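You operate a simulated robot arm through the tools that you are given. There is no shell and no other tool. Be economical: measure what you need, move in short steps, check, and stop when the job is done.

You are at the controls of a simulated two-armed robot. One attempt, no reset.

## Task
Take the grey tub and put it on the top of the low shelf. Take the lid off the blue coast tin and lay it down on the top of the white bench. Put the tall tin on the top of the white bench away on the steel table. Turn the blue foot wheel to LOW. Put one of the open tins from the top of the store bench on the top of the stacked cartons. Do these in any order. Set down upright: tall tin, open tin.
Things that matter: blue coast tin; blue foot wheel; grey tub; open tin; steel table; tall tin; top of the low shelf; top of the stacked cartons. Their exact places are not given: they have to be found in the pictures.

Only the result counts: the job must be done as asked and must still hold three seconds after the hand-in. Knocking over, shifting, dropping, spilling or breaking anything else fails it. Lids that push on must go on centred and level and be pressed home; caps that screw on are set level and turned clockwise until they are tight.

## Robot
Two 7-joint arms with two-finger parallel grippers on one trunk, on a base that drives. Base frame: it is fixed to the floor where the robot stands at the start and does not move with it; the origin is under the middle of the robot, x ahead of it, y to its left, z up; the surface under the hand at the start is at about z = 0.88. Lengths are in m, angles in degrees, forces in N, time in s.
The left shoulder is at the start at [0.06, 0.144, 0.978], the right one opposite. With the tool pointing down near the work surface each hand reaches from about 0.32 to 0.74 m from the robot's upright axis, wherever it stands, measured 20 degrees to its own side. Places, roughly: blue coast tin [0.5, 0.5, 1]; blue foot wheel [-3.9, 3.7, 0.6]; grey tub (17x17x10 cm) [0.8, 0, 0.9]; open tin [-6, 3.75, 0.75]; steel table [-1.5, 3.7, 0.8]; tall tin [0.5, -1, 1]; top of the low shelf [0.7, -1.9, 0.3]; top of the stacked cartons [-9.1, 3.9, 0.8]. Payload 1.57 kg a hand.
The TCP of each hand is the grasp point between the finger pads, 0.03 m short of the fingertips. In the tool frame z runs along the fingers and y along their closing line. The gripper opens to 0.11 m. The fingers are 0.024 m wide and 0.012 m thick; the gripper's body (0.048 by 0.112 m) begins 0.078 m behind the TCP.
Orientation is that of the tool frame in the base frame, as a unit quaternion [x, y, z, w]. With the fingers straight down and closing along the base's y, the tool's x points along the base's -x, its y along +y and its z along -z.

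## Interface
- The arms move only by the tool apply_moves. It takes "left_targets", "right_targets" or both (then of equal length, played together; a hand with none holds still); each is one flat list of numbers, 7 for each row, row after row: the shift along the tool's x, y, z in m, then the turn, a rotation vector about the tool's x, y, z in degrees, then the finger opening in m, from 0 to 0.11. In form: [x, y, z, ax, ay, az, grip, x, y, z, ax, ay, az, grip, ...]. A call has 1 to 20 rows; each row shifts and turns the commanded pose from where the row before left it, along the tool's axes as they then stand. A row lasts 0.2 s, in which the tool goes at most 0.05 m and 8.6 degrees; a call with a longer step from one row to the next is refused whole, and so is a gripper value outside its range. A pose out of reach is approached as far as the arm can. The call stops where the force on the tool passes 40 N (or 10 N more than at its start, if that is more) or the arm is blocked; 0.2 s more then pass. The fingers move at their own pace (about 0.045 m/s each) and stop on an object; they squeeze with about 29 N. The grip force told is the motor's: it shows also when the fingers shut on nothing. Time passes only in rows, and 0.2 s behind the last, so rows that do not move let the fingers close. The reply holds the time, the measured pose of the TCP, the force on the tool along the base axes, the opening and the grip force, in the units named above and with some noise, with the torque about the TCP (base axes, N m) and any sound that the robot's microphone picked up.
- Cameras (640 x 400 px; columns grow to the right, rows downward): "scene" is now at [0.0466, 0.0285, 1.5972]; the picture's right is [0.35, -0.94, 0.00], its down [-0.64, -0.24, -0.72] and it looks along [0.68, 0.26, -0.69] (base axes); focal length 295 px, centre (320, 200). "left" rides on the left gripper at [0.07, -0.016, -0.141] in its tool frame; the picture's right is [0.23, 0.97, 0.00], its down [-0.86, 0.20, -0.48] and it looks along [-0.47, 0.11, 0.88] (tool axes); focal length 222 px, centre (320, 200). "right" rides on the right gripper at [0.07, 0.016, -0.141] in its tool frame; the picture's right is [-0.23, 0.97, 0.00], its down [-0.86, -0.20, -0.48] and it looks along [-0.47, -0.11, 0.88] (tool axes); focal length 222 px, centre (320, 200).
- get_image(camera): a new picture of that camera. No time passes.
- raise_lower(by): slides the trunk up (or, below 0, down) by that many m; the arms and the scene camera ride with it, the base frame stays. It gives what a move gives, with no picture.
- drive_base(legs): drives the robot by 1 to 6 legs, each [ahead, left, turn to the left] in m, m and degrees, along the robot's own axes; the way and the turn of a leg run together, so that a leg with both is an arc; at most 1.5 m and 180 degrees a leg. The arms and the cameras ride along, it lands a little off, and it stops where it bumps. It gives what a move gives.
- aim_head(pan, tilt): turns the head with the scene camera to pan (to the left, within 86 degrees either way) and tilt (down, from -29 to 69), counted from straight ahead of the robot. It gives what a move gives.
- probe_pixels(camera, pixels): for up to 12 pixels [column, row] of the newest picture of that camera ("zoom" is the newest enlarged one), the place [x, y, z] in the base frame of the surface seen there, good to about 0.003 m. No time passes.
- inspect(camera, box): a new picture of the part [left, top, right, bottom] of that camera's present view, enlarged. No time passes.
- sign_off(): hands the job in; it is judged then, once.

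Work in short steps. Measure before you move; look again where a grasp or a placing could have gone wrong, and mend it. You have 110 turns and 92 pictures in all, those below and enlarged ones among them. Open the grippers and draw the arms clear of the work before you hand the job in, unless the task says otherwise; then end with one line.

The tools are called after "Emit:" as name(argument=value, ...) on one line, values as JSON. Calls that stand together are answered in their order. apply_moves: Moves the arms, as the interface text tells. Its arguments: {"type":"object","properties":{"left_targets":{"type":"array"},"right_targets":{"type":"array"}},"required":[]} The other tools are called the same way: raise_lower (by) slides the trunk up or down; drive_base (legs) drives the base; aim_head (pan, tilt) turns the head that bears the scene camera; get_image (camera) takes a picture; probe_pixels (camera, pixels) gives the place of the surface under pixels of a picture; inspect (camera, box) takes an enlarged picture of a part of a camera's view; sign_off () hands the job in.

At the start:

```text
time_s: 0.0
left_tool_pos: [0.3276, 0.4164, 1.1754]
left_orientation: [0.0, 1.0, 0.0, -0.001]
left_contact_force: [-0.3, -0.9, -0.1]
left_wrist_torque: [0.0, -0.02, -0.01]
left_gripper_width: 0.11
left_grip_force: 0.1
right_tool_pos: [0.3891, 0.0394, 1.1656]
right_orientation: [0.0, 1.0, 0.001, 0.001]
right_contact_force: [-0.1, 0.7, 1.3]
right_wrist_torque: [0.02, 0.02, 0.02]
right_gripper_width: 0.1102
right_grip_force: 0.0
trunk travel left (down, up): [-0.577, 0.013]
robot x, y, heading: [-0.0024, -0.0006, 0.2]
head pan, tilt: [20.6, 43.6]
```

scene: 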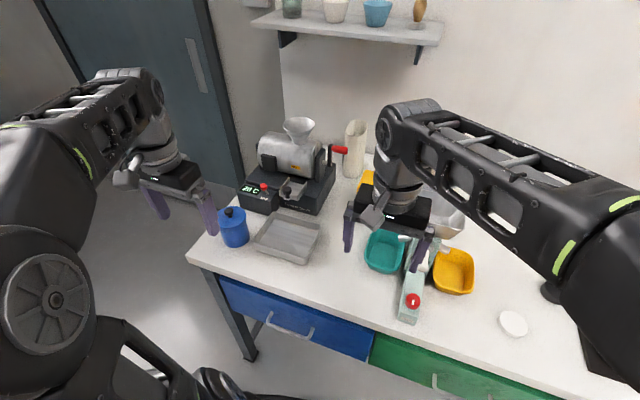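
right: 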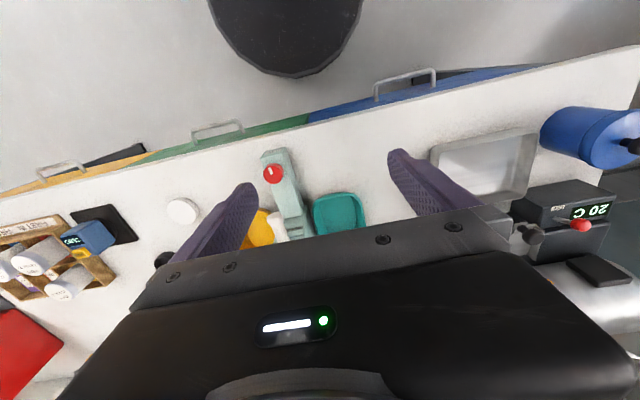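
left: 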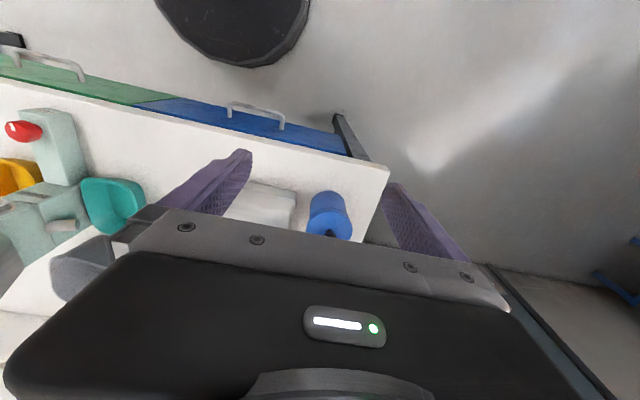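

The scene shows a blue tin with a black knob at (233,226). I'll look closer at it and at the rest of the bench.

Emit:
inspect(camera="scene", box=[180, 100, 500, 300])

Emit:
aim_head(pan=-40, tilt=40)

Emit:
get_image(camera="scene")

```text
2.00 times, centred on (340, 200) of scene
```

zoom: 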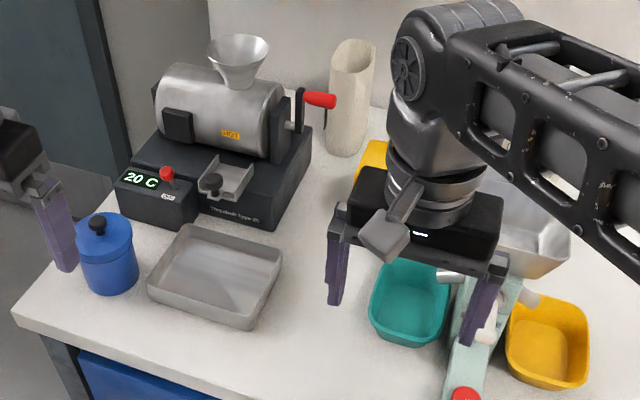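

```text
time_s: 1.3
left_tool_pos: [0.3271, 0.4155, 1.1752]
left_orientation: [0.0, 1.0, 0.0, 0.001]
left_contact_force: [-0.1, -0.1, -0.3]
left_wrist_torque: [-0.03, 0.0, 0.03]
left_gripper_width: 0.11
left_grip_force: 0.0
right_tool_pos: [0.3887, 0.0393, 1.1643]
right_orientation: [-0.001, 1.0, 0.0, 0.001]
right_contact_force: [0.7, 0.1, 0.2]
right_wrist_torque: [0.01, 0.02, 0.01]
right_gripper_width: 0.1098
right_grip_force: 0.0
trunk travel left (down, up): [-0.577, 0.013]
robot x, y, heading: [-0.0013, 0.0011, -0.2]
head pan, tilt: [-40.0, 40.0]
```

```text
87 pictures are left
```

scene: 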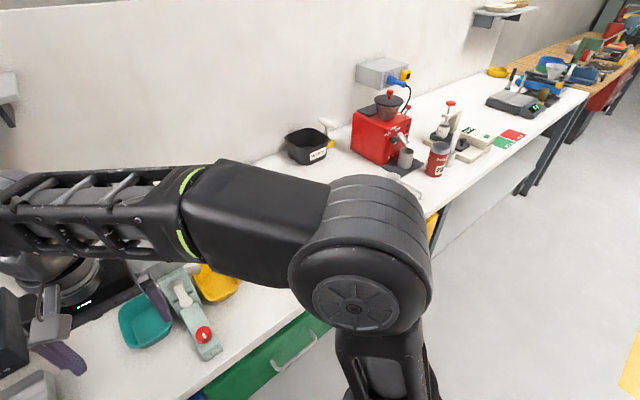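

The right arm hides part of the bench. I'll probe some places first: the red tin (437,158), its base, and the bench surface.

Emit:
probe_pixels(camera="scene", pixels=[[437, 160], [440, 146], [434, 172], [520, 80], [585, 90], [495, 180], [400, 160], [303, 145]])

Emit:
probe_pixels(camera="zoom", pixels=[[98, 221], [105, 250], [105, 290], [530, 235], [498, 215], [571, 235], [530, 270], [210, 290], [30, 310], [408, 310]])

Emit:
inspect(camera="scene", box=[340, 50, 640, 230])

```text
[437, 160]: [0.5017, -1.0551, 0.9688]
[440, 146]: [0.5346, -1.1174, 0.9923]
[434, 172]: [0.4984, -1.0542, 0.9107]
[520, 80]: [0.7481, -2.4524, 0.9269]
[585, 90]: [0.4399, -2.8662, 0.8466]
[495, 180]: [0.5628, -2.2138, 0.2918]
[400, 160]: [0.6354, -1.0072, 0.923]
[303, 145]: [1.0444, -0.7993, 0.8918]
```

```text
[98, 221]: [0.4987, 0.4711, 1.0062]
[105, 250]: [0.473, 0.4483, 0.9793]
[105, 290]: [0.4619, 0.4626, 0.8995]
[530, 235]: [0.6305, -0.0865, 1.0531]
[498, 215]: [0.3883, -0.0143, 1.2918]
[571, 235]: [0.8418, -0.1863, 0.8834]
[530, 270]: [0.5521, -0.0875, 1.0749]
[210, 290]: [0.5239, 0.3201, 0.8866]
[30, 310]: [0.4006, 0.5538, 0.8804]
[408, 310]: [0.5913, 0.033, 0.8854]
```

```text
2.13 times, centred on (490, 140) of scene
```

zoom: 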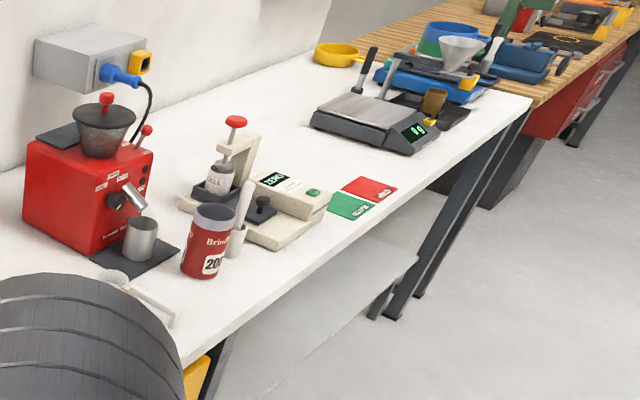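

I'll move the right arm aside to its own side, then look at the tub.

Emit:
apply_moves(right_targets=[0, -0.05, 0, 0, 0, 0, 0.11, 0, -0.05, 0, 0, 0, 0, 0.11, 0, -0.05, 0, 0, 0, 0, 0.11, 0, -0.05, 0, 0, 0, 0, 0.11, 0.02, -0.05, 0, 0, 0, 0, 0.11, 0.02, -0.04, 0, 0, 0, 0, 0.11])

Emit:
aim_head(pan=0, tilt=40)

Emit:
get_image(camera="scene")

```text
refused: row 5 steps farther than a row can; nothing moved
```

```text
time_s: 2.4
left_tool_pos: [0.3278, 0.4157, 1.1754]
left_orientation: [0.0, 1.0, 0.001, 0.0]
left_contact_force: [-0.4, 0.0, -0.1]
left_wrist_torque: [0.02, 0.03, -0.01]
left_gripper_width: 0.11
left_grip_force: 0.1
right_tool_pos: [0.3874, 0.0398, 1.1644]
right_orientation: [0.0, 1.0, 0.0, 0.001]
right_contact_force: [0.8, 0.4, 0.0]
right_wrist_torque: [0.02, 0.03, 0.01]
right_gripper_width: 0.1102
right_grip_force: 0.1
trunk travel left (down, up): [-0.577, 0.013]
robot x, y, heading: [-0.0008, -0.0001, 0.1]
head pan, tilt: [0.0, 40.0]
```

```text
85 pictures are left
```

scene: 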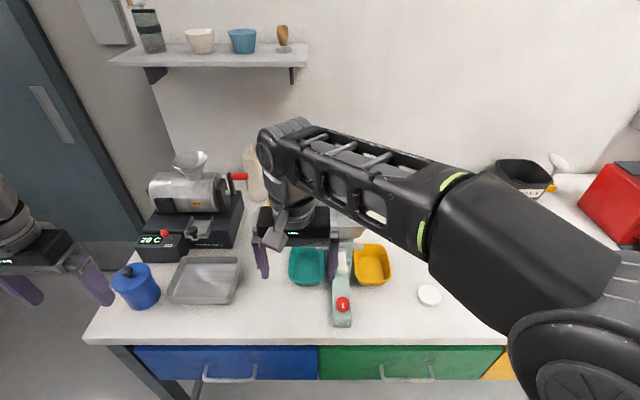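

That move was refused for one step being too long, so I'll repeat it with smaller steps.

Emit:
apply_moves(right_targets=[0, -0.049, 0, 0, 0, 0, 0.11, 0, -0.049, 0, 0, 0, 0, 0.11, 0, -0.049, 0, 0, 0, 0, 0.11, 0, -0.049, 0, 0, 0, 0, 0.11, 0, -0.049, 0, 0, 0, 0, 0.11, 0, -0.049, 0, 0, 0, 0, 0.11, 0, -0.049, 0, 0, 0, 0, 0.11])

Emit:
get_image(camera="scene")

```text
time_s: 4.0
left_tool_pos: [0.3272, 0.4189, 1.1761]
left_orientation: [0.0, 1.0, -0.001, 0.001]
left_contact_force: [-0.4, -0.4, 0.1]
left_wrist_torque: [-0.07, -0.02, -0.01]
left_gripper_width: 0.1101
left_grip_force: 0.0
right_tool_pos: [0.3892, -0.289, 1.1657]
right_orientation: [-0.001, 1.0, 0.0, 0.001]
right_contact_force: [-0.9, 0.2, 0.4]
right_wrist_torque: [-0.04, -0.01, 0.0]
right_gripper_width: 0.1102
right_grip_force: 0.0
right hand out of reach, approached as far as the arm can: row 4
trunk travel left (down, up): [-0.577, 0.013]
robot x, y, heading: [-0.003, 0.0002, -0.3]
head pan, tilt: [0.0, 40.0]
```

```text
84 pictures are left
```

scene: 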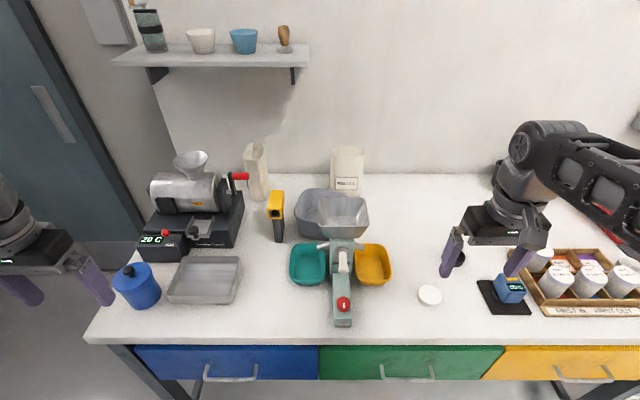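

A grey tub shows at (315,210), partly behind a hopper at (342,215). I'll zoom.

Emit:
inspect(camera="scene", box=[230, 140, 430, 340])

Emit:
inspect(camera="scene", box=[440, 200, 640, 340])

```text
2.00 times, centred on (330, 240) of scene
```

zoom: 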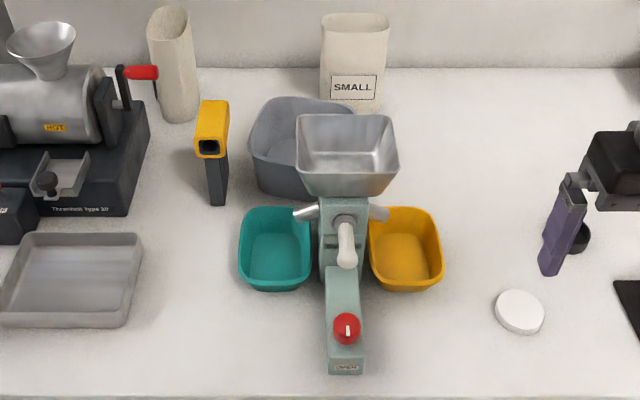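

```text
2.86 times, centred on (540, 270) of scene
```

zoom: 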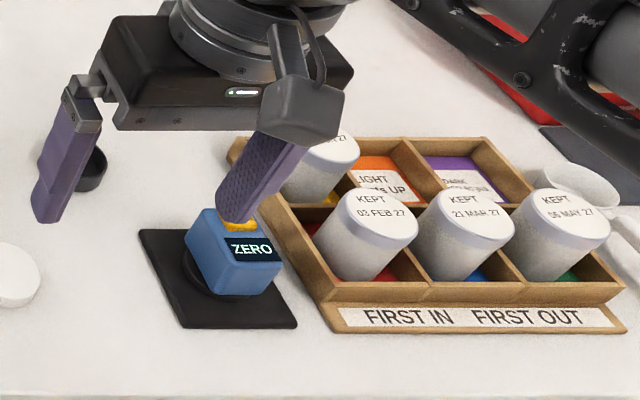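

I'll probe the tub's rim and floor, the hopper, and the scanner beside it.

Emit:
probe_pixels(camera="scene", pixels=[[302, 191], [296, 214], [346, 192], [313, 222], [320, 190], [307, 232], [300, 205], [319, 199], [370, 200], [321, 232], [278, 193], [333, 220]])

Emit:
inspect(camera="scene", box=[270, 175, 390, 250])

```text
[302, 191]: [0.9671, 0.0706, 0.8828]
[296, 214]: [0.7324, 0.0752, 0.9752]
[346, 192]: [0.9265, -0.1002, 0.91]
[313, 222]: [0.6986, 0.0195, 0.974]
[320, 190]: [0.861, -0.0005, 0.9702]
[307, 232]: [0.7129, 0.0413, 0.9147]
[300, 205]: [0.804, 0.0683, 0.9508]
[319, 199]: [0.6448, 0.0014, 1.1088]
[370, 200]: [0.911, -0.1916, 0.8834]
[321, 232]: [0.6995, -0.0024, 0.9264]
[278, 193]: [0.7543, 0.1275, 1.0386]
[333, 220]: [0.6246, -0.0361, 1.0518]
```

```text
5.33 times, centred on (330, 212) of scene
```

zoom: 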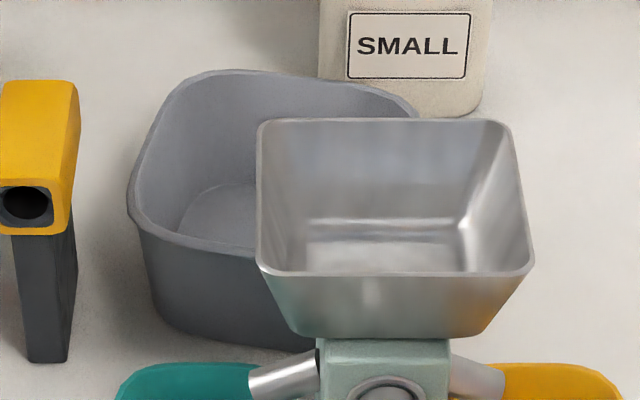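

The tub's rim is at z≈0.975 and it sits behind the hopper, so it can be reached from above. Before choosing a grasp I'll look at the low shelf.

Emit:
aim_head(pan=-72, tilt=40)

Emit:
get_image(camera="scene")

```text
time_s: 5.4
left_tool_pos: [0.3273, 0.4164, 1.1764]
left_orientation: [0.0, 1.0, -0.001, 0.0]
left_contact_force: [0.4, 0.9, 0.2]
left_wrist_torque: [-0.02, 0.0, 0.02]
left_gripper_width: 0.1102
left_grip_force: 0.1
right_tool_pos: [0.3891, -0.2915, 1.165]
right_orientation: [0.0, 1.0, 0.0, 0.001]
right_contact_force: [-0.1, 0.0, 0.1]
right_wrist_torque: [0.0, -0.01, 0.01]
right_gripper_width: 0.1097
right_grip_force: 0.0
trunk travel left (down, up): [-0.577, 0.013]
robot x, y, heading: [0.0019, -0.0008, 0.1]
head pan, tilt: [-72.0, 40.0]
```

```text
80 pictures are left
```

scene: 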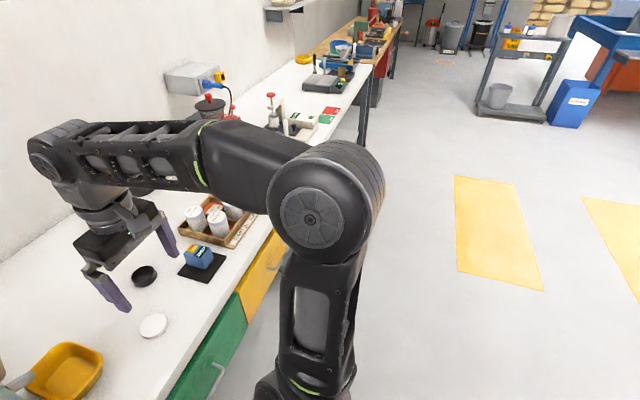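

The low shelf isn't visible from here. I'll do the lid first: look closely at the blue tin.

Emit:
aim_head(pan=42, tilt=48)

Emit:
inspect(camera="scene", box=[220, 120, 420, 245])

```text
time_s: 7.3
left_tool_pos: [0.3265, 0.4155, 1.1751]
left_orientation: [0.0, 1.0, 0.0, 0.0]
left_contact_force: [-0.3, 0.0, -0.3]
left_wrist_torque: [-0.01, 0.06, 0.0]
left_gripper_width: 0.1101
left_grip_force: 0.0
right_tool_pos: [0.3915, -0.2903, 1.1655]
right_orientation: [-0.001, 1.0, 0.0, 0.0]
right_contact_force: [-0.7, -0.1, -0.6]
right_wrist_torque: [0.01, -0.01, -0.01]
right_gripper_width: 0.1101
right_grip_force: 0.0
trunk travel left (down, up): [-0.577, 0.013]
robot x, y, heading: [-0.0005, 0.0038, 0.2]
head pan, tilt: [42.0, 48.0]
```

```text
3.20 times, centred on (320, 182) of scene
```

zoom: 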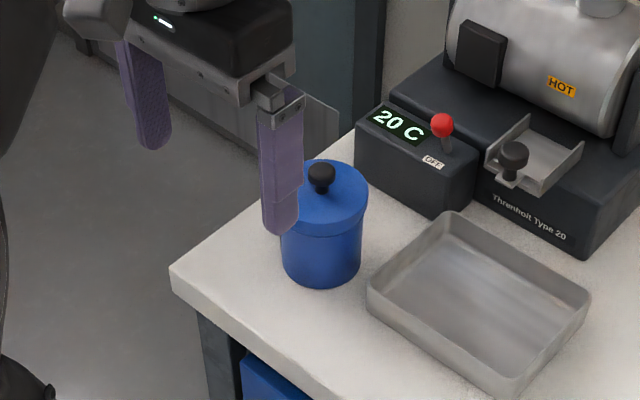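

A lidded tin with a black knob at (321,177) of the zoom. I'll probe knob, lid edge, body and bench.

Emit:
probe_pixels(camera="zoom", pixels=[[322, 170], [322, 184], [320, 212], [362, 190], [310, 163], [325, 228], [325, 243], [322, 280], [350, 172], [358, 270], [340, 300], [250, 250]])

```text
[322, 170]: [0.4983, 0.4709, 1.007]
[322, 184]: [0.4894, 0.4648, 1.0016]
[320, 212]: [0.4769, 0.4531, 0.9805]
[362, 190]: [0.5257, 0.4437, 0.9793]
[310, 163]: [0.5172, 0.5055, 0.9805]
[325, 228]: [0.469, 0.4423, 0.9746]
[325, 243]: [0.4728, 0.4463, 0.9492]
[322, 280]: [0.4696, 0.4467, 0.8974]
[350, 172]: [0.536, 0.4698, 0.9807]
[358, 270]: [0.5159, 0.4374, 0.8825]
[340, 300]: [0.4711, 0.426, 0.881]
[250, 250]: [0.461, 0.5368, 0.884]
```

Tin centre ≈ (0.497,0.470), lid top z≈0.980, knob top ≈1.007. I'll bring the left hand above the knob and narrow the fingers, then check.

Emit:
apply_moves(left_targets=[-0.034, 0.0108, 0, 0, 0, 0, 0.11, -0.034, 0.0108, 0, 0, 0, 0, 0.09, -0.034, 0.0108, 0, 0, 0, 0, 0.07, -0.034, 0.0108, 0, 0, 0, 0, 0.06, -0.034, 0.0108, 0, 0, 0, 0, 0.06, 0, 0, 0.04, 0, 0, 0, 0.06, 0, 0, 0.04, 0, 0, 0, 0.06, 0, 0, 0, 0, 0, 0, 0.06])

Emit:
get_image(camera="left")

```text
time_s: 9.2
left_tool_pos: [0.4228, 0.4421, 1.0851]
left_orientation: [0.001, 1.0, 0.003, -0.001]
left_contact_force: [0.3, -0.7, 0.2]
left_wrist_torque: [0.1, 0.07, 0.0]
left_gripper_width: 0.0598
left_grip_force: 0.0
left hand out of reach, approached as far as the arm can: row 2, 3, 4, 5
right_tool_pos: [0.3938, -0.297, 1.1619]
right_orientation: [0.001, 1.0, 0.002, -0.001]
right_contact_force: [0.1, -1.1, 0.1]
right_wrist_torque: [0.09, 0.06, -0.02]
right_gripper_width: 0.1102
right_grip_force: 0.1
trunk travel left (down, up): [-0.577, 0.013]
robot x, y, heading: [0.0019, -0.0028, 0.1]
head pan, tilt: [42.0, 48.0]
```

```text
78 pictures are left
```

left: 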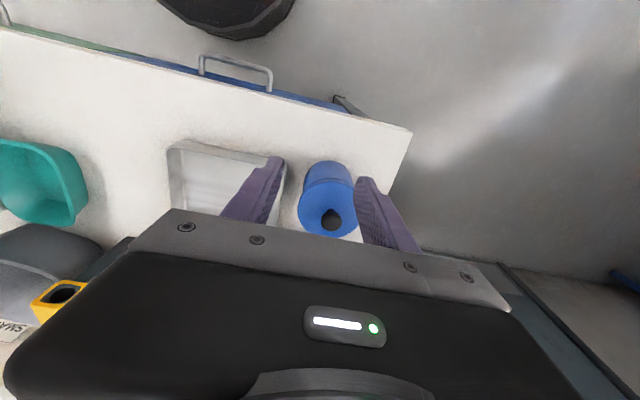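

The hand ran out of reach at (0.42,0.44). I'll drive the base left 0.2 m so the tin lies more in front of the left arm.

Emit:
drive_base(legs=[[0, 0.2, 0]])

```text
time_s: 10.8
left_tool_pos: [0.4187, 0.6485, 1.0842]
left_orientation: [0.0, 1.0, 0.0, 0.0]
left_contact_force: [0.0, -0.2, 0.1]
left_wrist_torque: [-0.04, 0.05, 0.04]
left_gripper_width: 0.0602
left_grip_force: 0.1
right_tool_pos: [0.3896, -0.0891, 1.1645]
right_orientation: [-0.001, 1.0, 0.0, 0.001]
right_contact_force: [-0.2, 0.0, -0.8]
right_wrist_torque: [-0.04, -0.02, 0.02]
right_gripper_width: 0.11
right_grip_force: 0.0
trunk travel left (down, up): [-0.577, 0.013]
robot x, y, heading: [0.0001, 0.204, 0.0]
head pan, tilt: [42.0, 48.0]
```

Now at (0.419,0.648); I'll move to above the knob (0.497,0.470).

Emit:
apply_moves(left_targets=[-0.0156, -0.0356, 0, 0, 0, 0, 0.06, -0.0156, -0.0356, 0, 0, 0, 0, 0.06, -0.0156, -0.0356, 0, 0, 0, 0, 0.06, -0.0156, -0.0356, 0, 0, 0, 0, 0.06, -0.0156, -0.0356, 0, 0, 0, 0, 0.06, 0, 0, 0, 0, 0, 0, 0.06])

Emit:
inspect(camera="scene", box=[220, 120, 420, 245])

Emit:
get_image(camera="left")

```text
time_s: 12.2
left_tool_pos: [0.4961, 0.4715, 1.0829]
left_orientation: [-0.001, 1.0, 0.0, 0.0]
left_contact_force: [0.3, 0.3, 0.1]
left_wrist_torque: [-0.03, 0.01, 0.0]
left_gripper_width: 0.0598
left_grip_force: 0.0
right_tool_pos: [0.3902, -0.0899, 1.1666]
right_orientation: [0.0, 1.0, 0.0, 0.001]
right_contact_force: [0.3, -1.1, 1.2]
right_wrist_torque: [0.0, 0.04, -0.02]
right_gripper_width: 0.11
right_grip_force: 0.0
trunk travel left (down, up): [-0.577, 0.013]
robot x, y, heading: [0.0006, 0.2034, 0.1]
head pan, tilt: [42.0, 48.0]
```

```text
3.20 times, centred on (320, 182) of scene
```

zoom: 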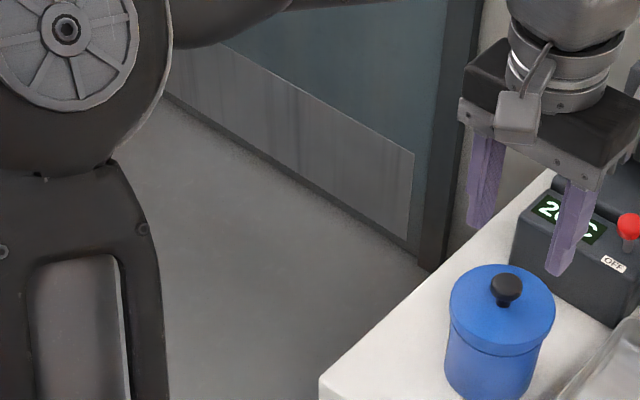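

```text
76 pictures are left
```

left: 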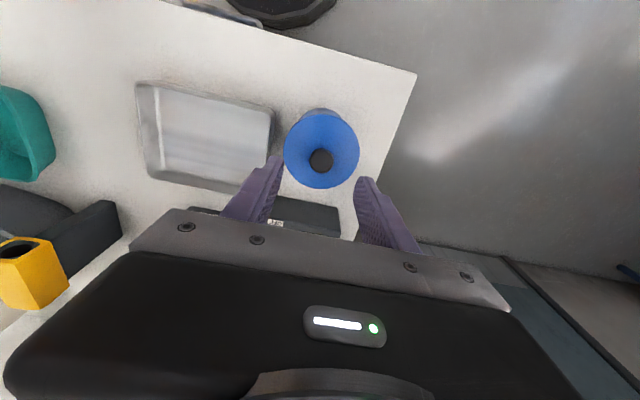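

The knob sits at (320,160), exactly where a point under the TCP should project. Descend 0.069 m and close.

Emit:
apply_moves(left_targets=[0, 0, 0.035, 0, 0, 0, 0.06, 0, 0, 0.033, 0, 0, 0, 0.06, 0, 0, 0, 0, 0, 0, 0.0, 0, 0, 0, 0, 0, 0, 0.0, 0, 0, 0, 0, 0, 0, 0.0, 0, 0, 0, 0, 0, 0, 0.0, 0, 0, 0, 0, 0, 0, 0.0])

```text
time_s: 13.8
left_tool_pos: [0.496, 0.4695, 1.0156]
left_orientation: [-0.001, 1.0, 0.0, 0.0]
left_contact_force: [0.0, -0.7, 0.7]
left_wrist_torque: [-0.03, 0.03, -0.03]
left_gripper_width: 0.024
left_grip_force: 28.9
right_tool_pos: [0.3903, -0.09, 1.165]
right_orientation: [0.0, 1.0, 0.001, 0.001]
right_contact_force: [0.7, -0.7, -0.6]
right_wrist_torque: [0.01, 0.0, 0.01]
right_gripper_width: 0.1099
right_grip_force: 0.1
trunk travel left (down, up): [-0.577, 0.013]
robot x, y, heading: [-0.0018, 0.2022, 0.4]
head pan, tilt: [42.0, 48.0]
```

Knob gripped at 0.024 m. I'll lift slowly, watching the force and whether the tin comes along.

Emit:
apply_moves(left_targets=[0, 0, -0.004, 0, 0, 0, 0, 0, 0, -0.004, 0, 0, 0, 0, 0, 0, -0.006, 0, 0, 0, 0, 0, 0, -0.01, 0, 0, 0, 0])

Emit:
inspect(camera="scene", box=[280, 120, 480, 245])

```text
time_s: 14.8
left_tool_pos: [0.4961, 0.4703, 1.0419]
left_orientation: [0.0, 1.0, 0.0, 0.0]
left_contact_force: [0.1, -0.1, 1.2]
left_wrist_torque: [0.02, 0.0, 0.02]
left_gripper_width: 0.0001
left_grip_force: 21.3
right_tool_pos: [0.3899, -0.0903, 1.1642]
right_orientation: [-0.001, 1.0, 0.0, 0.001]
right_contact_force: [0.8, -0.5, 0.3]
right_wrist_torque: [-0.01, 0.0, 0.01]
right_gripper_width: 0.1101
right_grip_force: 0.1
trunk travel left (down, up): [-0.577, 0.013]
robot x, y, heading: [0.0039, 0.2001, -0.2]
head pan, tilt: [42.0, 48.0]
```

```text
3.20 times, centred on (380, 182) of scene
```

zoom: 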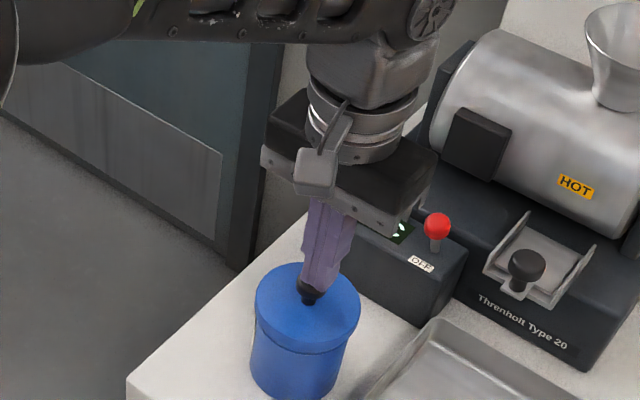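

The fingers slid off the knob (opening 0, lid still on). I'll check whether tin and lid shifted.

Emit:
probe_pixels(camera="zoom", pixels=[[309, 298], [308, 325], [357, 300], [300, 266], [308, 346], [340, 350], [300, 356], [300, 390]])

Emit:
apply_moves(left_targets=[0, 0, -0.02, 0, 0, 0, 0.06, 0, 0, -0.02, 0, 0, 0, 0.06, 0, 0, -0.02, 0, 0, 0, 0.06])

Emit:
inspect(camera="scene", box=[330, 180, 430, 245])

```text
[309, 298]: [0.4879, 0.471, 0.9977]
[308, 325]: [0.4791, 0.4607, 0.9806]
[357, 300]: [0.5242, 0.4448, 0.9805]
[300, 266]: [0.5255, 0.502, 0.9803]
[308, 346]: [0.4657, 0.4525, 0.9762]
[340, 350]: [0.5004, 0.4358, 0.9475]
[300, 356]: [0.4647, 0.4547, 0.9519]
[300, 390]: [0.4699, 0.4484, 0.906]
```

```text
time_s: 15.6
left_tool_pos: [0.4964, 0.4698, 1.1009]
left_orientation: [-0.001, 1.0, 0.0, -0.001]
left_contact_force: [-0.2, 0.3, 0.2]
left_wrist_torque: [0.0, 0.03, -0.02]
left_gripper_width: 0.0598
left_grip_force: 0.1
right_tool_pos: [0.3901, -0.0902, 1.1652]
right_orientation: [-0.001, 1.0, -0.001, 0.0]
right_contact_force: [1.2, 0.5, 0.5]
right_wrist_torque: [0.03, -0.02, -0.01]
right_gripper_width: 0.1099
right_grip_force: 0.1
trunk travel left (down, up): [-0.577, 0.013]
robot x, y, heading: [0.0005, 0.2014, 0.2]
head pan, tilt: [42.0, 48.0]
```

```text
6.15 times, centred on (380, 212) of scene
```

zoom: 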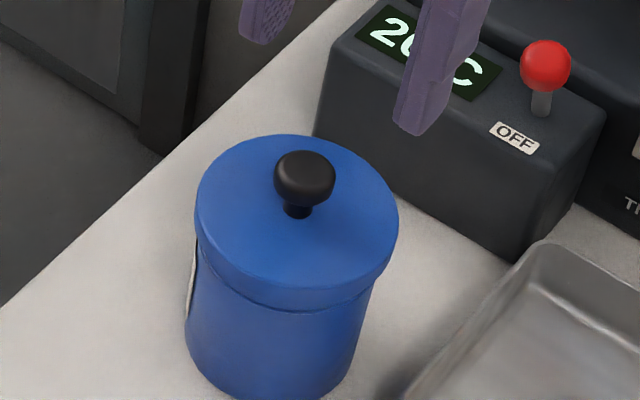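

The lid wasn't moved; the rounded knob just slipped, so the lid is tight. I'll grip the lid's skirt (Ø≈0.078, z 0.955–0.98) from above instead and try again.

Emit:
apply_moves(left_targets=[0, 0, 0, 0, 0, 0, 0.11, 0, 0, 0.03, 0, 0, 0, 0.11, 0, 0, 0.03, 0, 0, 0, 0.11, 0, 0, 0.03, 0, 0, 0, 0.11, 0, 0, 0.021, 0, 0, 0, 0.11, 0, 0, 0, 0, 0, 0, 0.07, 0, 0, 0, 0, 0, 0, 0.05, 0, 0, 0, 0, 0, 0, 0.04, 0, 0, 0, 0, 0, 0, 0.03])

Emit:
inspect(camera="scene", box=[280, 120, 480, 245])

```text
time_s: 17.6
left_tool_pos: [0.4971, 0.4703, 0.9894]
left_orientation: [-0.002, 1.0, 0.0, -0.001]
left_contact_force: [0.8, -0.3, -1.0]
left_wrist_torque: [-0.04, -0.03, -0.02]
left_gripper_width: 0.0873
left_grip_force: 29.6
right_tool_pos: [0.3906, -0.0912, 1.1647]
right_orientation: [-0.001, 1.0, 0.0, 0.0]
right_contact_force: [0.3, -0.6, -0.5]
right_wrist_torque: [0.0, -0.01, 0.0]
right_gripper_width: 0.11
right_grip_force: 0.0
trunk travel left (down, up): [-0.577, 0.013]
robot x, y, heading: [0.0004, 0.2021, 0.3]
head pan, tilt: [42.0, 48.0]
```

```text
3.20 times, centred on (380, 182) of scene
```

zoom: 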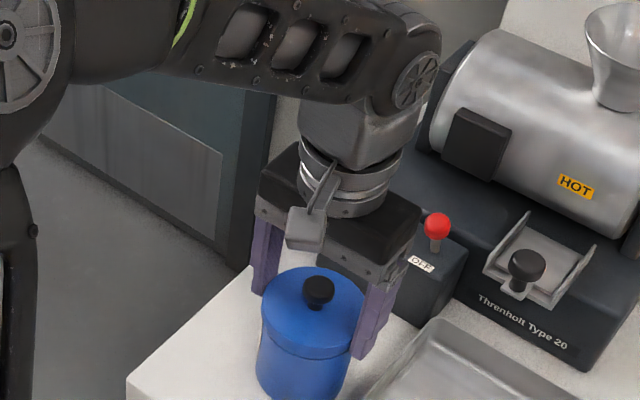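

Lid gripped at 0.087 m. Lift 2 cm gently and check.

Emit:
apply_moves(left_targets=[0, 0, -0.004, 0, 0, 0, 0.03, 0, 0, -0.004, 0, 0, 0, 0.03, 0, 0, -0.006, 0, 0, 0, 0.03, 0, 0, -0.006, 0, 0, 0, 0.03])

Emit:
inspect(camera="scene", box=[280, 120, 480, 245])

```text
time_s: 18.6
left_tool_pos: [0.4954, 0.4705, 1.0092]
left_orientation: [-0.001, 1.0, 0.0, 0.0]
left_contact_force: [1.0, -0.5, -0.9]
left_wrist_torque: [0.0, 0.02, -0.02]
left_gripper_width: 0.0875
left_grip_force: 29.2
right_tool_pos: [0.3912, -0.0907, 1.1647]
right_orientation: [-0.001, 1.0, -0.001, 0.0]
right_contact_force: [-0.5, -0.5, 0.4]
right_wrist_torque: [-0.01, 0.01, 0.01]
right_gripper_width: 0.11
right_grip_force: 0.1
trunk travel left (down, up): [-0.577, 0.013]
robot x, y, heading: [0.0, 0.2034, 0.2]
head pan, tilt: [42.0, 48.0]
```

```text
3.20 times, centred on (380, 182) of scene
```

zoom: 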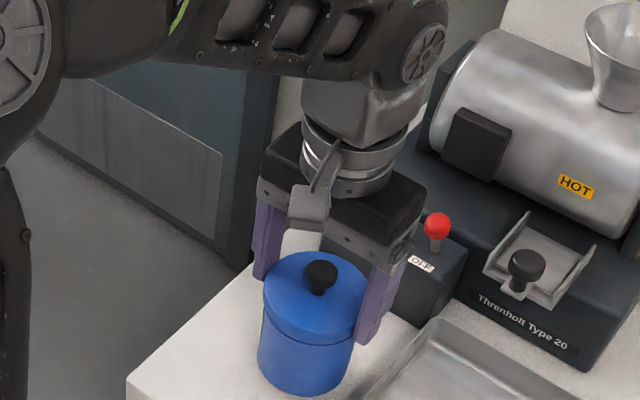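

I'll look at the tin's base to see if the body came up with the lid.

Emit:
inspect(camera="scene", box=[330, 180, 430, 245])

Emit:
probe_pixels(camera="zoom", pixels=[[250, 130], [250, 230], [250, 260], [250, 320], [240, 355], [300, 350], [240, 375]])

```text
6.15 times, centred on (380, 212) of scene
```

zoom: 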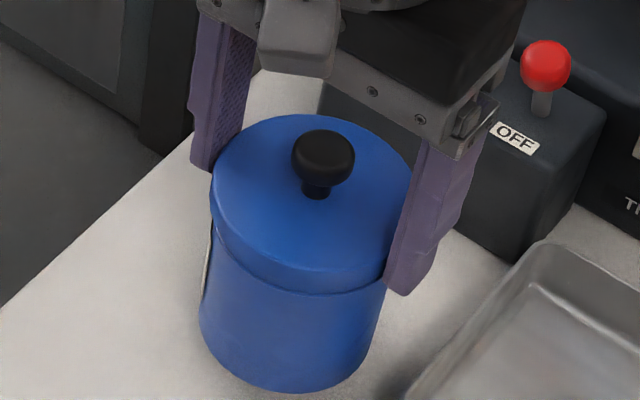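

```text
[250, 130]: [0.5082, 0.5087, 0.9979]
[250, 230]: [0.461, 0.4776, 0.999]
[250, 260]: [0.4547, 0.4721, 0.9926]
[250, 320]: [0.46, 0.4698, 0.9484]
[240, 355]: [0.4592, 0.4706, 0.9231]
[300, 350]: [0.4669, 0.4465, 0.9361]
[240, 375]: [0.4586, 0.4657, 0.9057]
```

The lid is firmly pressed on (whole tin lifted: lid top 0.999), so I need two hands. I'll lift the tin, level, to about (0.425,0.33,1.13), while turning the right hand to point along +y with camera upward.

Emit:
apply_moves(left_targets=[0, 0, -0.03, 0, 0, 0, 0.03, 0, 0, -0.03, 0, 0, 0, 0.03, 0.01, -0.02, -0.01, 0, 0, 0, 0.03, 0.01, -0.02, -0.01, 0, 0, 0, 0.03, 0.01, -0.02, -0.01, 0, 0, 0, 0.03, 0.01, -0.02, -0.01, 0, 0, 0, 0.03, 0.01, -0.02, -0.01, 0, 0, 0, 0.03, 0.01, -0.02, -0.01, 0, 0, 0, 0.03, 0.01, -0.02, 0, 0, 0, 0, 0.03, 0, 0, 0, 0, 0, 0, 0.03, 0, 0, 0, 0, 0, 0, 0.03, 0, 0, 0, 0, 0, 0, 0.03, 0, 0, 0, 0, 0, 0, 0.03, 0, 0, 0, 0, 0, 0, 0.03, 0, 0, 0, 0, 0, 0, 0.03], right_targets=[0, 0, 0, -4.6188, 4.6188, 4.6188, 0.11, 0, 0, 0, -4.6188, 4.6188, 4.6188, 0.11, 0, 0, 0, -4.6188, 4.6188, 4.6188, 0.11, 0, 0, 0, -4.6188, 4.6188, 4.6188, 0.11, 0, 0, 0, -4.6188, 4.6188, 4.6188, 0.11, 0, 0, 0, -4.6188, 4.6188, 4.6188, 0.11, 0, 0, 0, -4.6188, 4.6188, 4.6188, 0.11, 0, 0, 0, -4.6188, 4.6188, 4.6188, 0.11, 0, 0, 0, -4.6188, 4.6188, 4.6188, 0.11, 0, 0, 0, -4.6188, 4.6188, 4.6188, 0.11, 0, 0, 0, -4.6188, 4.6188, 4.6188, 0.11, 0, 0, 0, -4.6188, 4.6188, 4.6188, 0.11, 0, 0, 0, -4.6188, 4.6188, 4.6188, 0.11, 0, 0, 0, -4.6188, 4.6188, 4.6188, 0.11, 0, 0, 0, -4.6188, 4.6188, 4.6188, 0.11])

Emit:
aim_head(pan=10, tilt=45)

Emit:
get_image(camera="scene")

```text
time_s: 21.8
left_tool_pos: [0.4267, 0.3316, 1.1294]
left_orientation: [-0.001, 1.0, 0.0, 0.0]
left_contact_force: [0.4, -0.2, -0.7]
left_wrist_torque: [0.01, -0.05, 0.04]
left_gripper_width: 0.0874
left_grip_force: 29.1
right_tool_pos: [0.3665, -0.0661, 1.0263]
right_orientation: [0.23, 0.918, 0.232, -0.224]
right_contact_force: [0.2, -0.1, 0.0]
right_wrist_torque: [-0.01, 0.04, -0.01]
right_gripper_width: 0.11
right_grip_force: 0.0
right hand out of reach, approached as far as the arm can: row 1, 2, 3, 4, 5, 6, 7, 8, 9, 10, 11, 12, 13, 14, 15
trunk travel left (down, up): [-0.577, 0.013]
robot x, y, heading: [-0.0023, 0.1996, 0.2]
head pan, tilt: [42.0, 48.0]
```

```text
time_s: 22.7
left_tool_pos: [0.4266, 0.3307, 1.1295]
left_orientation: [0.0, 1.0, 0.0, 0.0]
left_contact_force: [-0.7, 0.1, -0.6]
left_wrist_torque: [0.01, -0.02, 0.01]
left_gripper_width: 0.0874
left_grip_force: 29.4
right_tool_pos: [0.3677, -0.0655, 1.0283]
right_orientation: [0.23, 0.918, 0.233, -0.223]
right_contact_force: [-0.1, 0.0, 0.3]
right_wrist_torque: [-0.03, -0.02, 0.02]
right_gripper_width: 0.1098
right_grip_force: 0.0
trunk travel left (down, up): [-0.577, 0.013]
robot x, y, heading: [-0.0003, 0.2, 0.2]
head pan, tilt: [10.0, 45.0]
```

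```text
70 pictures are left
```

scene: 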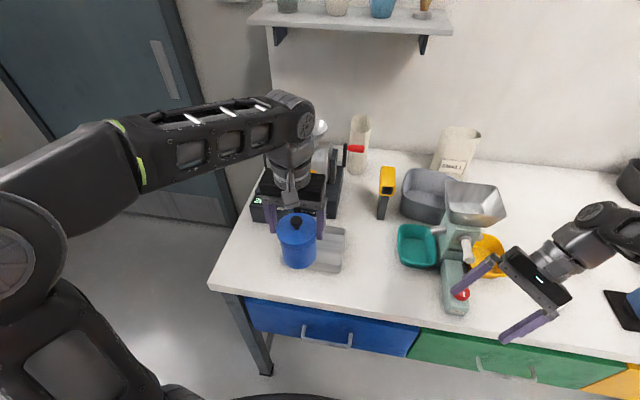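

The right hand couldn't turn that way. I'll back it off, return it to straight down, and move it over; also shift the tin further out to leave wrist room.

Emit:
apply_moves(right_targets=[0, 0, -0.03, 0, 0, 0, 0.11, 0, 0, -0.03, 0, 0, 0, 0.11, 0, 0, 0, 4.58, -4.39, -4.52, 0.11, 0, 0, 0, 4.58, -4.39, -4.52, 0.11, 0, 0, 0, 4.58, -4.39, -4.52, 0.11, 0, 0, 0, 4.58, -4.39, -4.52, 0.11, 0, 0, 0, 4.58, -4.39, -4.52, 0.11, 0, 0, 0, 4.58, -4.39, -4.52, 0.11, 0, 0, 0, 0, 0, 0, 0.11], left_targets=[-0.02, 0.008, 0.006, 0, 0, 0, 0.03, -0.02, 0.008, 0.006, 0, 0, 0, 0.03, -0.02, 0.008, 0.006, 0, 0, 0, 0.03, -0.02, 0.008, 0.006, 0, 0, 0, 0.03, -0.02, 0.008, 0.006, 0, 0, 0, 0.03, 0, 0, 0, 0, 0, 0, 0.03, 0, 0, 0, 0, 0, 0, 0.03, 0, 0, 0, 0, 0, 0, 0.03, 0, 0, 0, 0, 0, 0, 0.03])

```text
time_s: 24.7
left_tool_pos: [0.5269, 0.3712, 1.1006]
left_orientation: [0.0, 1.0, 0.0, 0.001]
left_contact_force: [-0.7, 0.0, -0.6]
left_wrist_torque: [0.0, -0.03, -0.02]
left_gripper_width: 0.0868
left_grip_force: 28.6
right_tool_pos: [0.3663, -0.0652, 1.0271]
right_orientation: [0.001, 1.0, -0.001, 0.001]
right_contact_force: [-0.1, -0.9, 0.9]
right_wrist_torque: [0.0, -0.01, 0.04]
right_gripper_width: 0.1102
right_grip_force: 0.1
right hand out of reach, approached as far as the arm can: row 1, 2
trunk travel left (down, up): [-0.577, 0.013]
robot x, y, heading: [0.0016, 0.1984, 0.2]
head pan, tilt: [10.0, 45.0]
```

Right hand is down again. Bring it to about (0.40,0.20,1.07) and yaw 45° so it will point toward the tin once pitched.

Emit:
apply_moves(right_targets=[-0.006, 0.04, -0.01, 0, 0, 0, 0.11, -0.006, 0.045, -0.01, 0, 0, 0, 0.11, -0.006, 0.045, -0.01, 0, 0, 0, 0.11, -0.006, 0.045, -0.01, 0, 0, 0, 0.11, -0.006, 0.045, 0, 0, 0, 0, 0.11, -0.006, 0.045, 0, 0, 0, 0, 0.11, 0, 0, 0, 0, 0, -7.5, 0.11, 0, 0, 0, 0, 0, -7.5, 0.11, 0, 0, 0, 0, 0, -7.5, 0.11, 0, 0, 0, 0, 0, -7.5, 0.11, 0, 0, 0, 0, 0, -7.5, 0.11, 0, 0, 0, 0, 0, -7.5, 0.11])

Emit:
apply_moves(right_targets=[0, 0, 0, 0, -8.18, 0, 0.11, 0, 0, 0, 0, -8.18, 0, 0.11, 0, 0, 0, 0, -8.18, 0, 0.11, 0, 0, 0, 0, -8.18, 0, 0.11, 0, 0, 0, 0, -8.18, 0, 0.11, 0, 0, 0, 0, -8.18, 0, 0.11, 0, 0, 0, 0, -8.18, 0, 0.11, 0, 0, 0, 0, -8.18, 0, 0.11, 0, 0, 0, 0, -8.18, 0, 0.11, 0, 0, 0, 0, -8.18, 0, 0.11, 0, 0, 0, 0, -8.18, 0, 0.11])

Emit:
get_image(camera="scene")

```text
time_s: 27.3
left_tool_pos: [0.5266, 0.371, 1.1009]
left_orientation: [-0.001, 1.0, 0.0, 0.001]
left_contact_force: [-0.1, 0.2, -0.7]
left_wrist_torque: [-0.03, 0.04, 0.02]
left_gripper_width: 0.0868
left_grip_force: 28.9
right_tool_pos: [0.4025, 0.2, 1.0677]
right_orientation: [-0.384, 0.923, 0.0, -0.002]
right_contact_force: [-0.1, 0.3, -1.1]
right_wrist_torque: [0.0, -0.01, -0.01]
right_gripper_width: 0.1102
right_grip_force: 0.0
trunk travel left (down, up): [-0.577, 0.013]
robot x, y, heading: [0.0005, 0.1998, 0.0]
head pan, tilt: [10.0, 45.0]
```

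```text
time_s: 29.7
left_tool_pos: [0.5262, 0.3703, 1.0999]
left_orientation: [-0.001, 1.0, 0.0, 0.0]
left_contact_force: [-0.2, -0.4, -0.6]
left_wrist_torque: [-0.03, -0.02, -0.02]
left_gripper_width: 0.0866
left_grip_force: 28.9
right_tool_pos: [0.4819, 0.2145, 1.0967]
right_orientation: [-0.271, 0.653, 0.271, 0.653]
right_contact_force: [0.0, 0.2, -0.2]
right_wrist_torque: [-0.01, -0.04, 0.0]
right_gripper_width: 0.1101
right_grip_force: 0.1
right hand out of reach, approached as far as the arm can: row 6, 7, 8, 9, 10
trunk travel left (down, up): [-0.577, 0.013]
robot x, y, heading: [-0.0017, 0.1976, 0.1]
head pan, tilt: [10.0, 45.0]
```

```text
69 pictures are left
```

scene: 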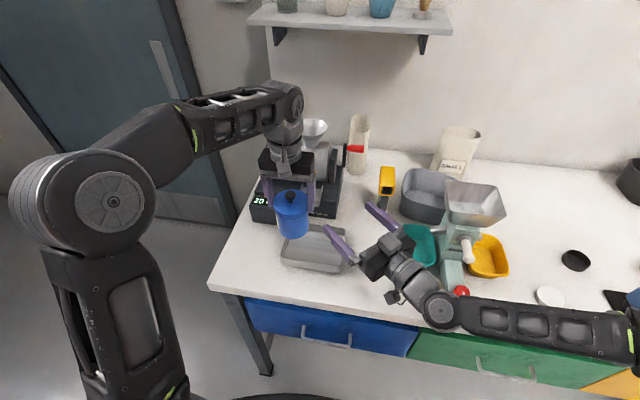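

The right hand now points along (0.71,0.71,0) at (0.482,0.214,1.097). I'll shift sideways +0.079 and down 0.072 to line up with the tin body, then check.

Emit:
apply_moves(right_targets=[0.018, 0.02, 0, 0, 0, 0, 0.11, 0.018, 0.02, 0, 0, 0, 0, 0.11, 0.018, 0.02, 0, 0, 0, 0, 0.11, 0.018, 0.019, 0, 0, 0, 0, 0.11, 0, 0, 0, 0, 0, 0, 0.11])

Emit:
inspect(camera="scene", box=[230, 150, 480, 306])

```text
time_s: 30.9
left_tool_pos: [0.526, 0.37, 1.102]
left_orientation: [-0.002, 1.0, 0.0, 0.0]
left_contact_force: [-1.0, -0.6, -1.1]
left_wrist_torque: [-0.02, 0.0, -0.02]
left_gripper_width: 0.0865
left_grip_force: 29.3
right_tool_pos: [0.4409, 0.2733, 1.0199]
right_orientation: [-0.271, 0.654, 0.27, 0.653]
right_contact_force: [0.4, -0.2, 0.2]
right_wrist_torque: [-0.02, 0.03, 0.01]
right_gripper_width: 0.1099
right_grip_force: 0.0
right hand out of reach, approached as far as the arm can: row 1, 2, 3
trunk travel left (down, up): [-0.577, 0.013]
robot x, y, heading: [-0.0031, 0.1991, -0.1]
head pan, tilt: [10.0, 45.0]
```

```text
2.56 times, centred on (355, 228) of scene
```

zoom: 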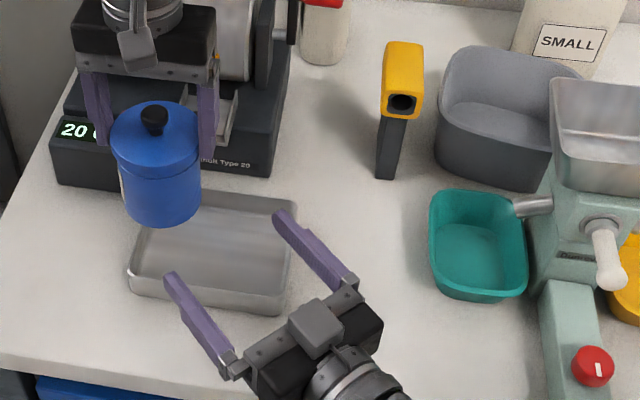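

Right hand is aligned to within 9 mm; I'll correct that sideways, advance 0.122 m along its axis and close on the body.

Emit:
apply_moves(right_targets=[0, 0.0085, 0, 0, 0, 0, 0.11, 0, 0, 0.03, 0, 0, 0, 0.11, 0, 0, 0.03, 0, 0, 0, 0.11, 0, 0, 0.03, 0, 0, 0, 0.11, 0, 0, 0.03, 0, 0, 0, 0.11, 0, 0, 0, 0, 0, 0, 0.11])

Emit:
inspect(camera="scene", box=[230, 130, 430, 255])

```text
time_s: 32.3
left_tool_pos: [0.5245, 0.3708, 1.1015]
left_orientation: [-0.001, 1.0, 0.0, 0.0]
left_contact_force: [-0.2, 0.7, -0.9]
left_wrist_torque: [0.02, 0.0, -0.01]
left_gripper_width: 0.0865
left_grip_force: 29.1
right_tool_pos: [0.5113, 0.2941, 1.0287]
right_orientation: [-0.271, 0.654, 0.271, 0.652]
right_contact_force: [0.1, -0.4, 0.1]
right_wrist_torque: [0.0, 0.0, 0.01]
right_gripper_width: 0.1098
right_grip_force: 0.0
right hand out of reach, approached as far as the arm can: row 2, 3, 4, 5
trunk travel left (down, up): [-0.577, 0.013]
robot x, y, heading: [0.0008, 0.1965, 0.0]
head pan, tilt: [10.0, 45.0]
```

```text
3.20 times, centred on (330, 192) of scene
```

zoom: 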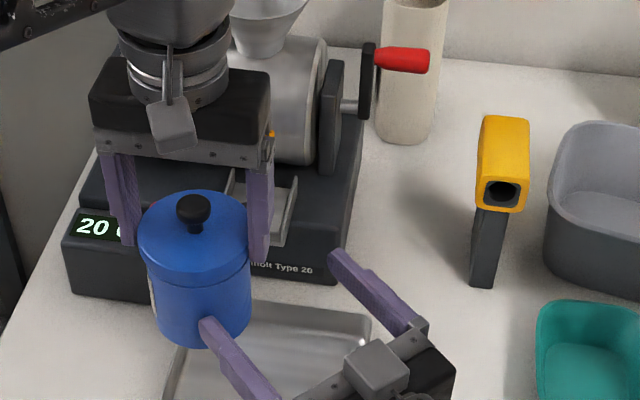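

The right arm runs out of reach at (0.511,0.294), so I'll back it to where it could reach, (0.441,0.273), and afterwards bring the tin to it with the left hand.

Emit:
apply_moves(right_targets=[0, 0, -0.03, 0, 0, 0, 0.11, 0, 0, -0.03, 0, 0, 0, 0.11, 0, 0, -0.02, 0, 0, 0, 0.11, 0, 0.02, 0, 0, 0, 0, 0.11, 0, 0.015, 0, 0, 0, 0, 0.11, 0, 0, 0, 0, 0, 0, 0.11])

```text
time_s: 33.7
left_tool_pos: [0.5264, 0.3701, 1.1015]
left_orientation: [-0.001, 1.0, 0.0, 0.0]
left_contact_force: [-0.2, 0.3, -1.8]
left_wrist_torque: [0.04, 0.01, 0.02]
left_gripper_width: 0.0867
left_grip_force: 29.4
right_tool_pos: [0.4446, 0.265, 1.0225]
right_orientation: [-0.271, 0.654, 0.271, 0.653]
right_contact_force: [-0.5, 0.5, 0.5]
right_wrist_torque: [0.02, -0.02, 0.01]
right_gripper_width: 0.1099
right_grip_force: 0.0
right hand out of reach, approached as far as the arm can: row 4, 5
trunk travel left (down, up): [-0.577, 0.013]
robot x, y, heading: [0.0038, 0.1989, 0.2]
head pan, tilt: [10.0, 45.0]
```

Tin is 0.132 ahead and 0.016 to the side of the right TCP. I'll move the tin into the right hand's jaws with the left hand.

Emit:
apply_moves(left_targets=[-0.0115, -0.0115, 0, 0, 0, 0, 0.03, 0.0142, -0.0142, 0, 0, 0, 0, 0.03, 0.0142, -0.0142, 0, 0, 0, 0, 0.03, 0.0142, -0.0142, 0, 0, 0, 0, 0.03, 0.0142, -0.0142, 0, 0, 0, 0, 0.03, 0.0142, -0.0142, 0, 0, 0, 0, 0.03, 0.0142, -0.0142, 0, 0, 0, 0, 0.03])

Emit:
inspect(camera="scene", box=[230, 130, 430, 255])

```text
time_s: 35.3
left_tool_pos: [0.4547, 0.2735, 1.1016]
left_orientation: [0.0, 1.0, 0.0, 0.0]
left_contact_force: [0.5, -0.2, -2.3]
left_wrist_torque: [0.01, -0.02, -0.02]
left_gripper_width: 0.0863
left_grip_force: 28.7
right_tool_pos: [0.4446, 0.2668, 1.0223]
right_orientation: [-0.271, 0.653, 0.271, 0.653]
right_contact_force: [-0.7, -0.1, 0.6]
right_wrist_torque: [0.01, -0.01, 0.04]
right_gripper_width: 0.1102
right_grip_force: 0.0
trunk travel left (down, up): [-0.577, 0.013]
robot x, y, heading: [-0.0005, 0.2036, -0.0]
head pan, tilt: [10.0, 45.0]
```

```text
3.20 times, centred on (330, 192) of scene
```

zoom: 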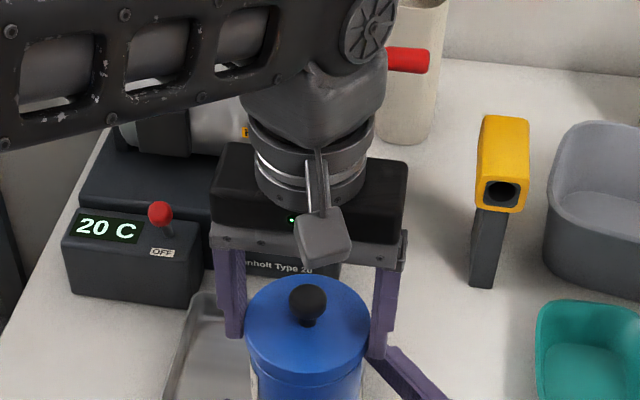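

The tin is between the right fingers; close the right hand on the body.

Emit:
apply_moves(right_targets=[0, 0, 0, 0, 0, 0, 0.07, 0, 0, 0, 0, 0, 0, 0.05, 0, 0, 0, 0, 0, 0, 0.03, 0, 0, 0, 0, 0, 0, 0.03])

Emit:
get_image(camera="right")

```text
time_s: 36.3
left_tool_pos: [0.4533, 0.2732, 1.1001]
left_orientation: [-0.001, 1.0, 0.0, 0.001]
left_contact_force: [-1.8, 0.3, 0.5]
left_wrist_torque: [0.01, 0.04, 0.01]
left_gripper_width: 0.0862
left_grip_force: 28.8
right_tool_pos: [0.446, 0.2655, 1.0221]
right_orientation: [-0.269, 0.654, 0.269, 0.654]
right_contact_force: [1.4, 0.1, -0.1]
right_wrist_torque: [0.03, 0.05, -0.03]
right_gripper_width: 0.0797
right_grip_force: 29.7
trunk travel left (down, up): [-0.577, 0.013]
robot x, y, heading: [0.0016, 0.205, 0.1]
head pan, tilt: [10.0, 45.0]
heard: snap
```

```text
65 pictures are left
```

right: 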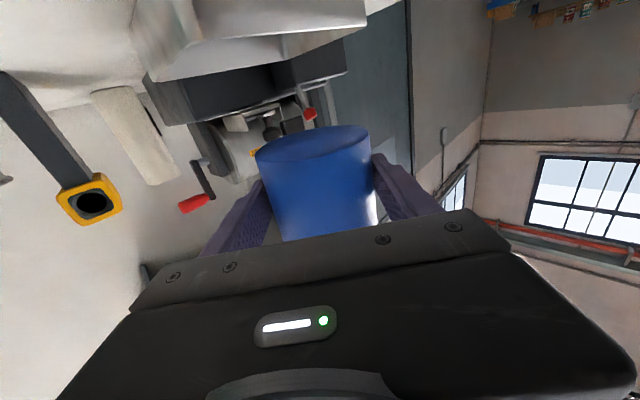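

Body gripped (0.080), and a snap was heard. Lift the lid slowly with the left hand.

Emit:
apply_moves(left_targets=[0, 0, -0.005, 0, 0, 0, 0.03, 0, 0, -0.01, 0, 0, 0, 0.03, 0, 0, -0.015, 0, 0, 0, 0.03, 0, 0, -0.02, 0, 0, 0, 0.03])

Emit:
inspect(camera="scene", box=[230, 130, 430, 255])

```text
time_s: 37.3
left_tool_pos: [0.4541, 0.2738, 1.1495]
left_orientation: [-0.001, 1.0, 0.0, 0.0]
left_contact_force: [0.3, -0.5, 0.7]
left_wrist_torque: [-0.01, -0.04, -0.02]
left_gripper_width: 0.0863
left_grip_force: 29.4
right_tool_pos: [0.4443, 0.2663, 1.0221]
right_orientation: [-0.271, 0.653, 0.271, 0.653]
right_contact_force: [0.4, 0.8, 0.6]
right_wrist_torque: [0.0, 0.01, -0.02]
right_gripper_width: 0.0792
right_grip_force: 28.7
trunk travel left (down, up): [-0.577, 0.013]
robot x, y, heading: [0.0008, 0.2041, 0.1]
head pan, tilt: [10.0, 45.0]
```

```text
3.20 times, centred on (330, 192) of scene
```

zoom: 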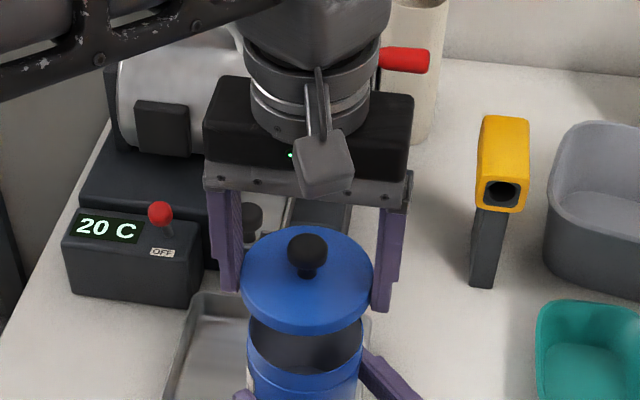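

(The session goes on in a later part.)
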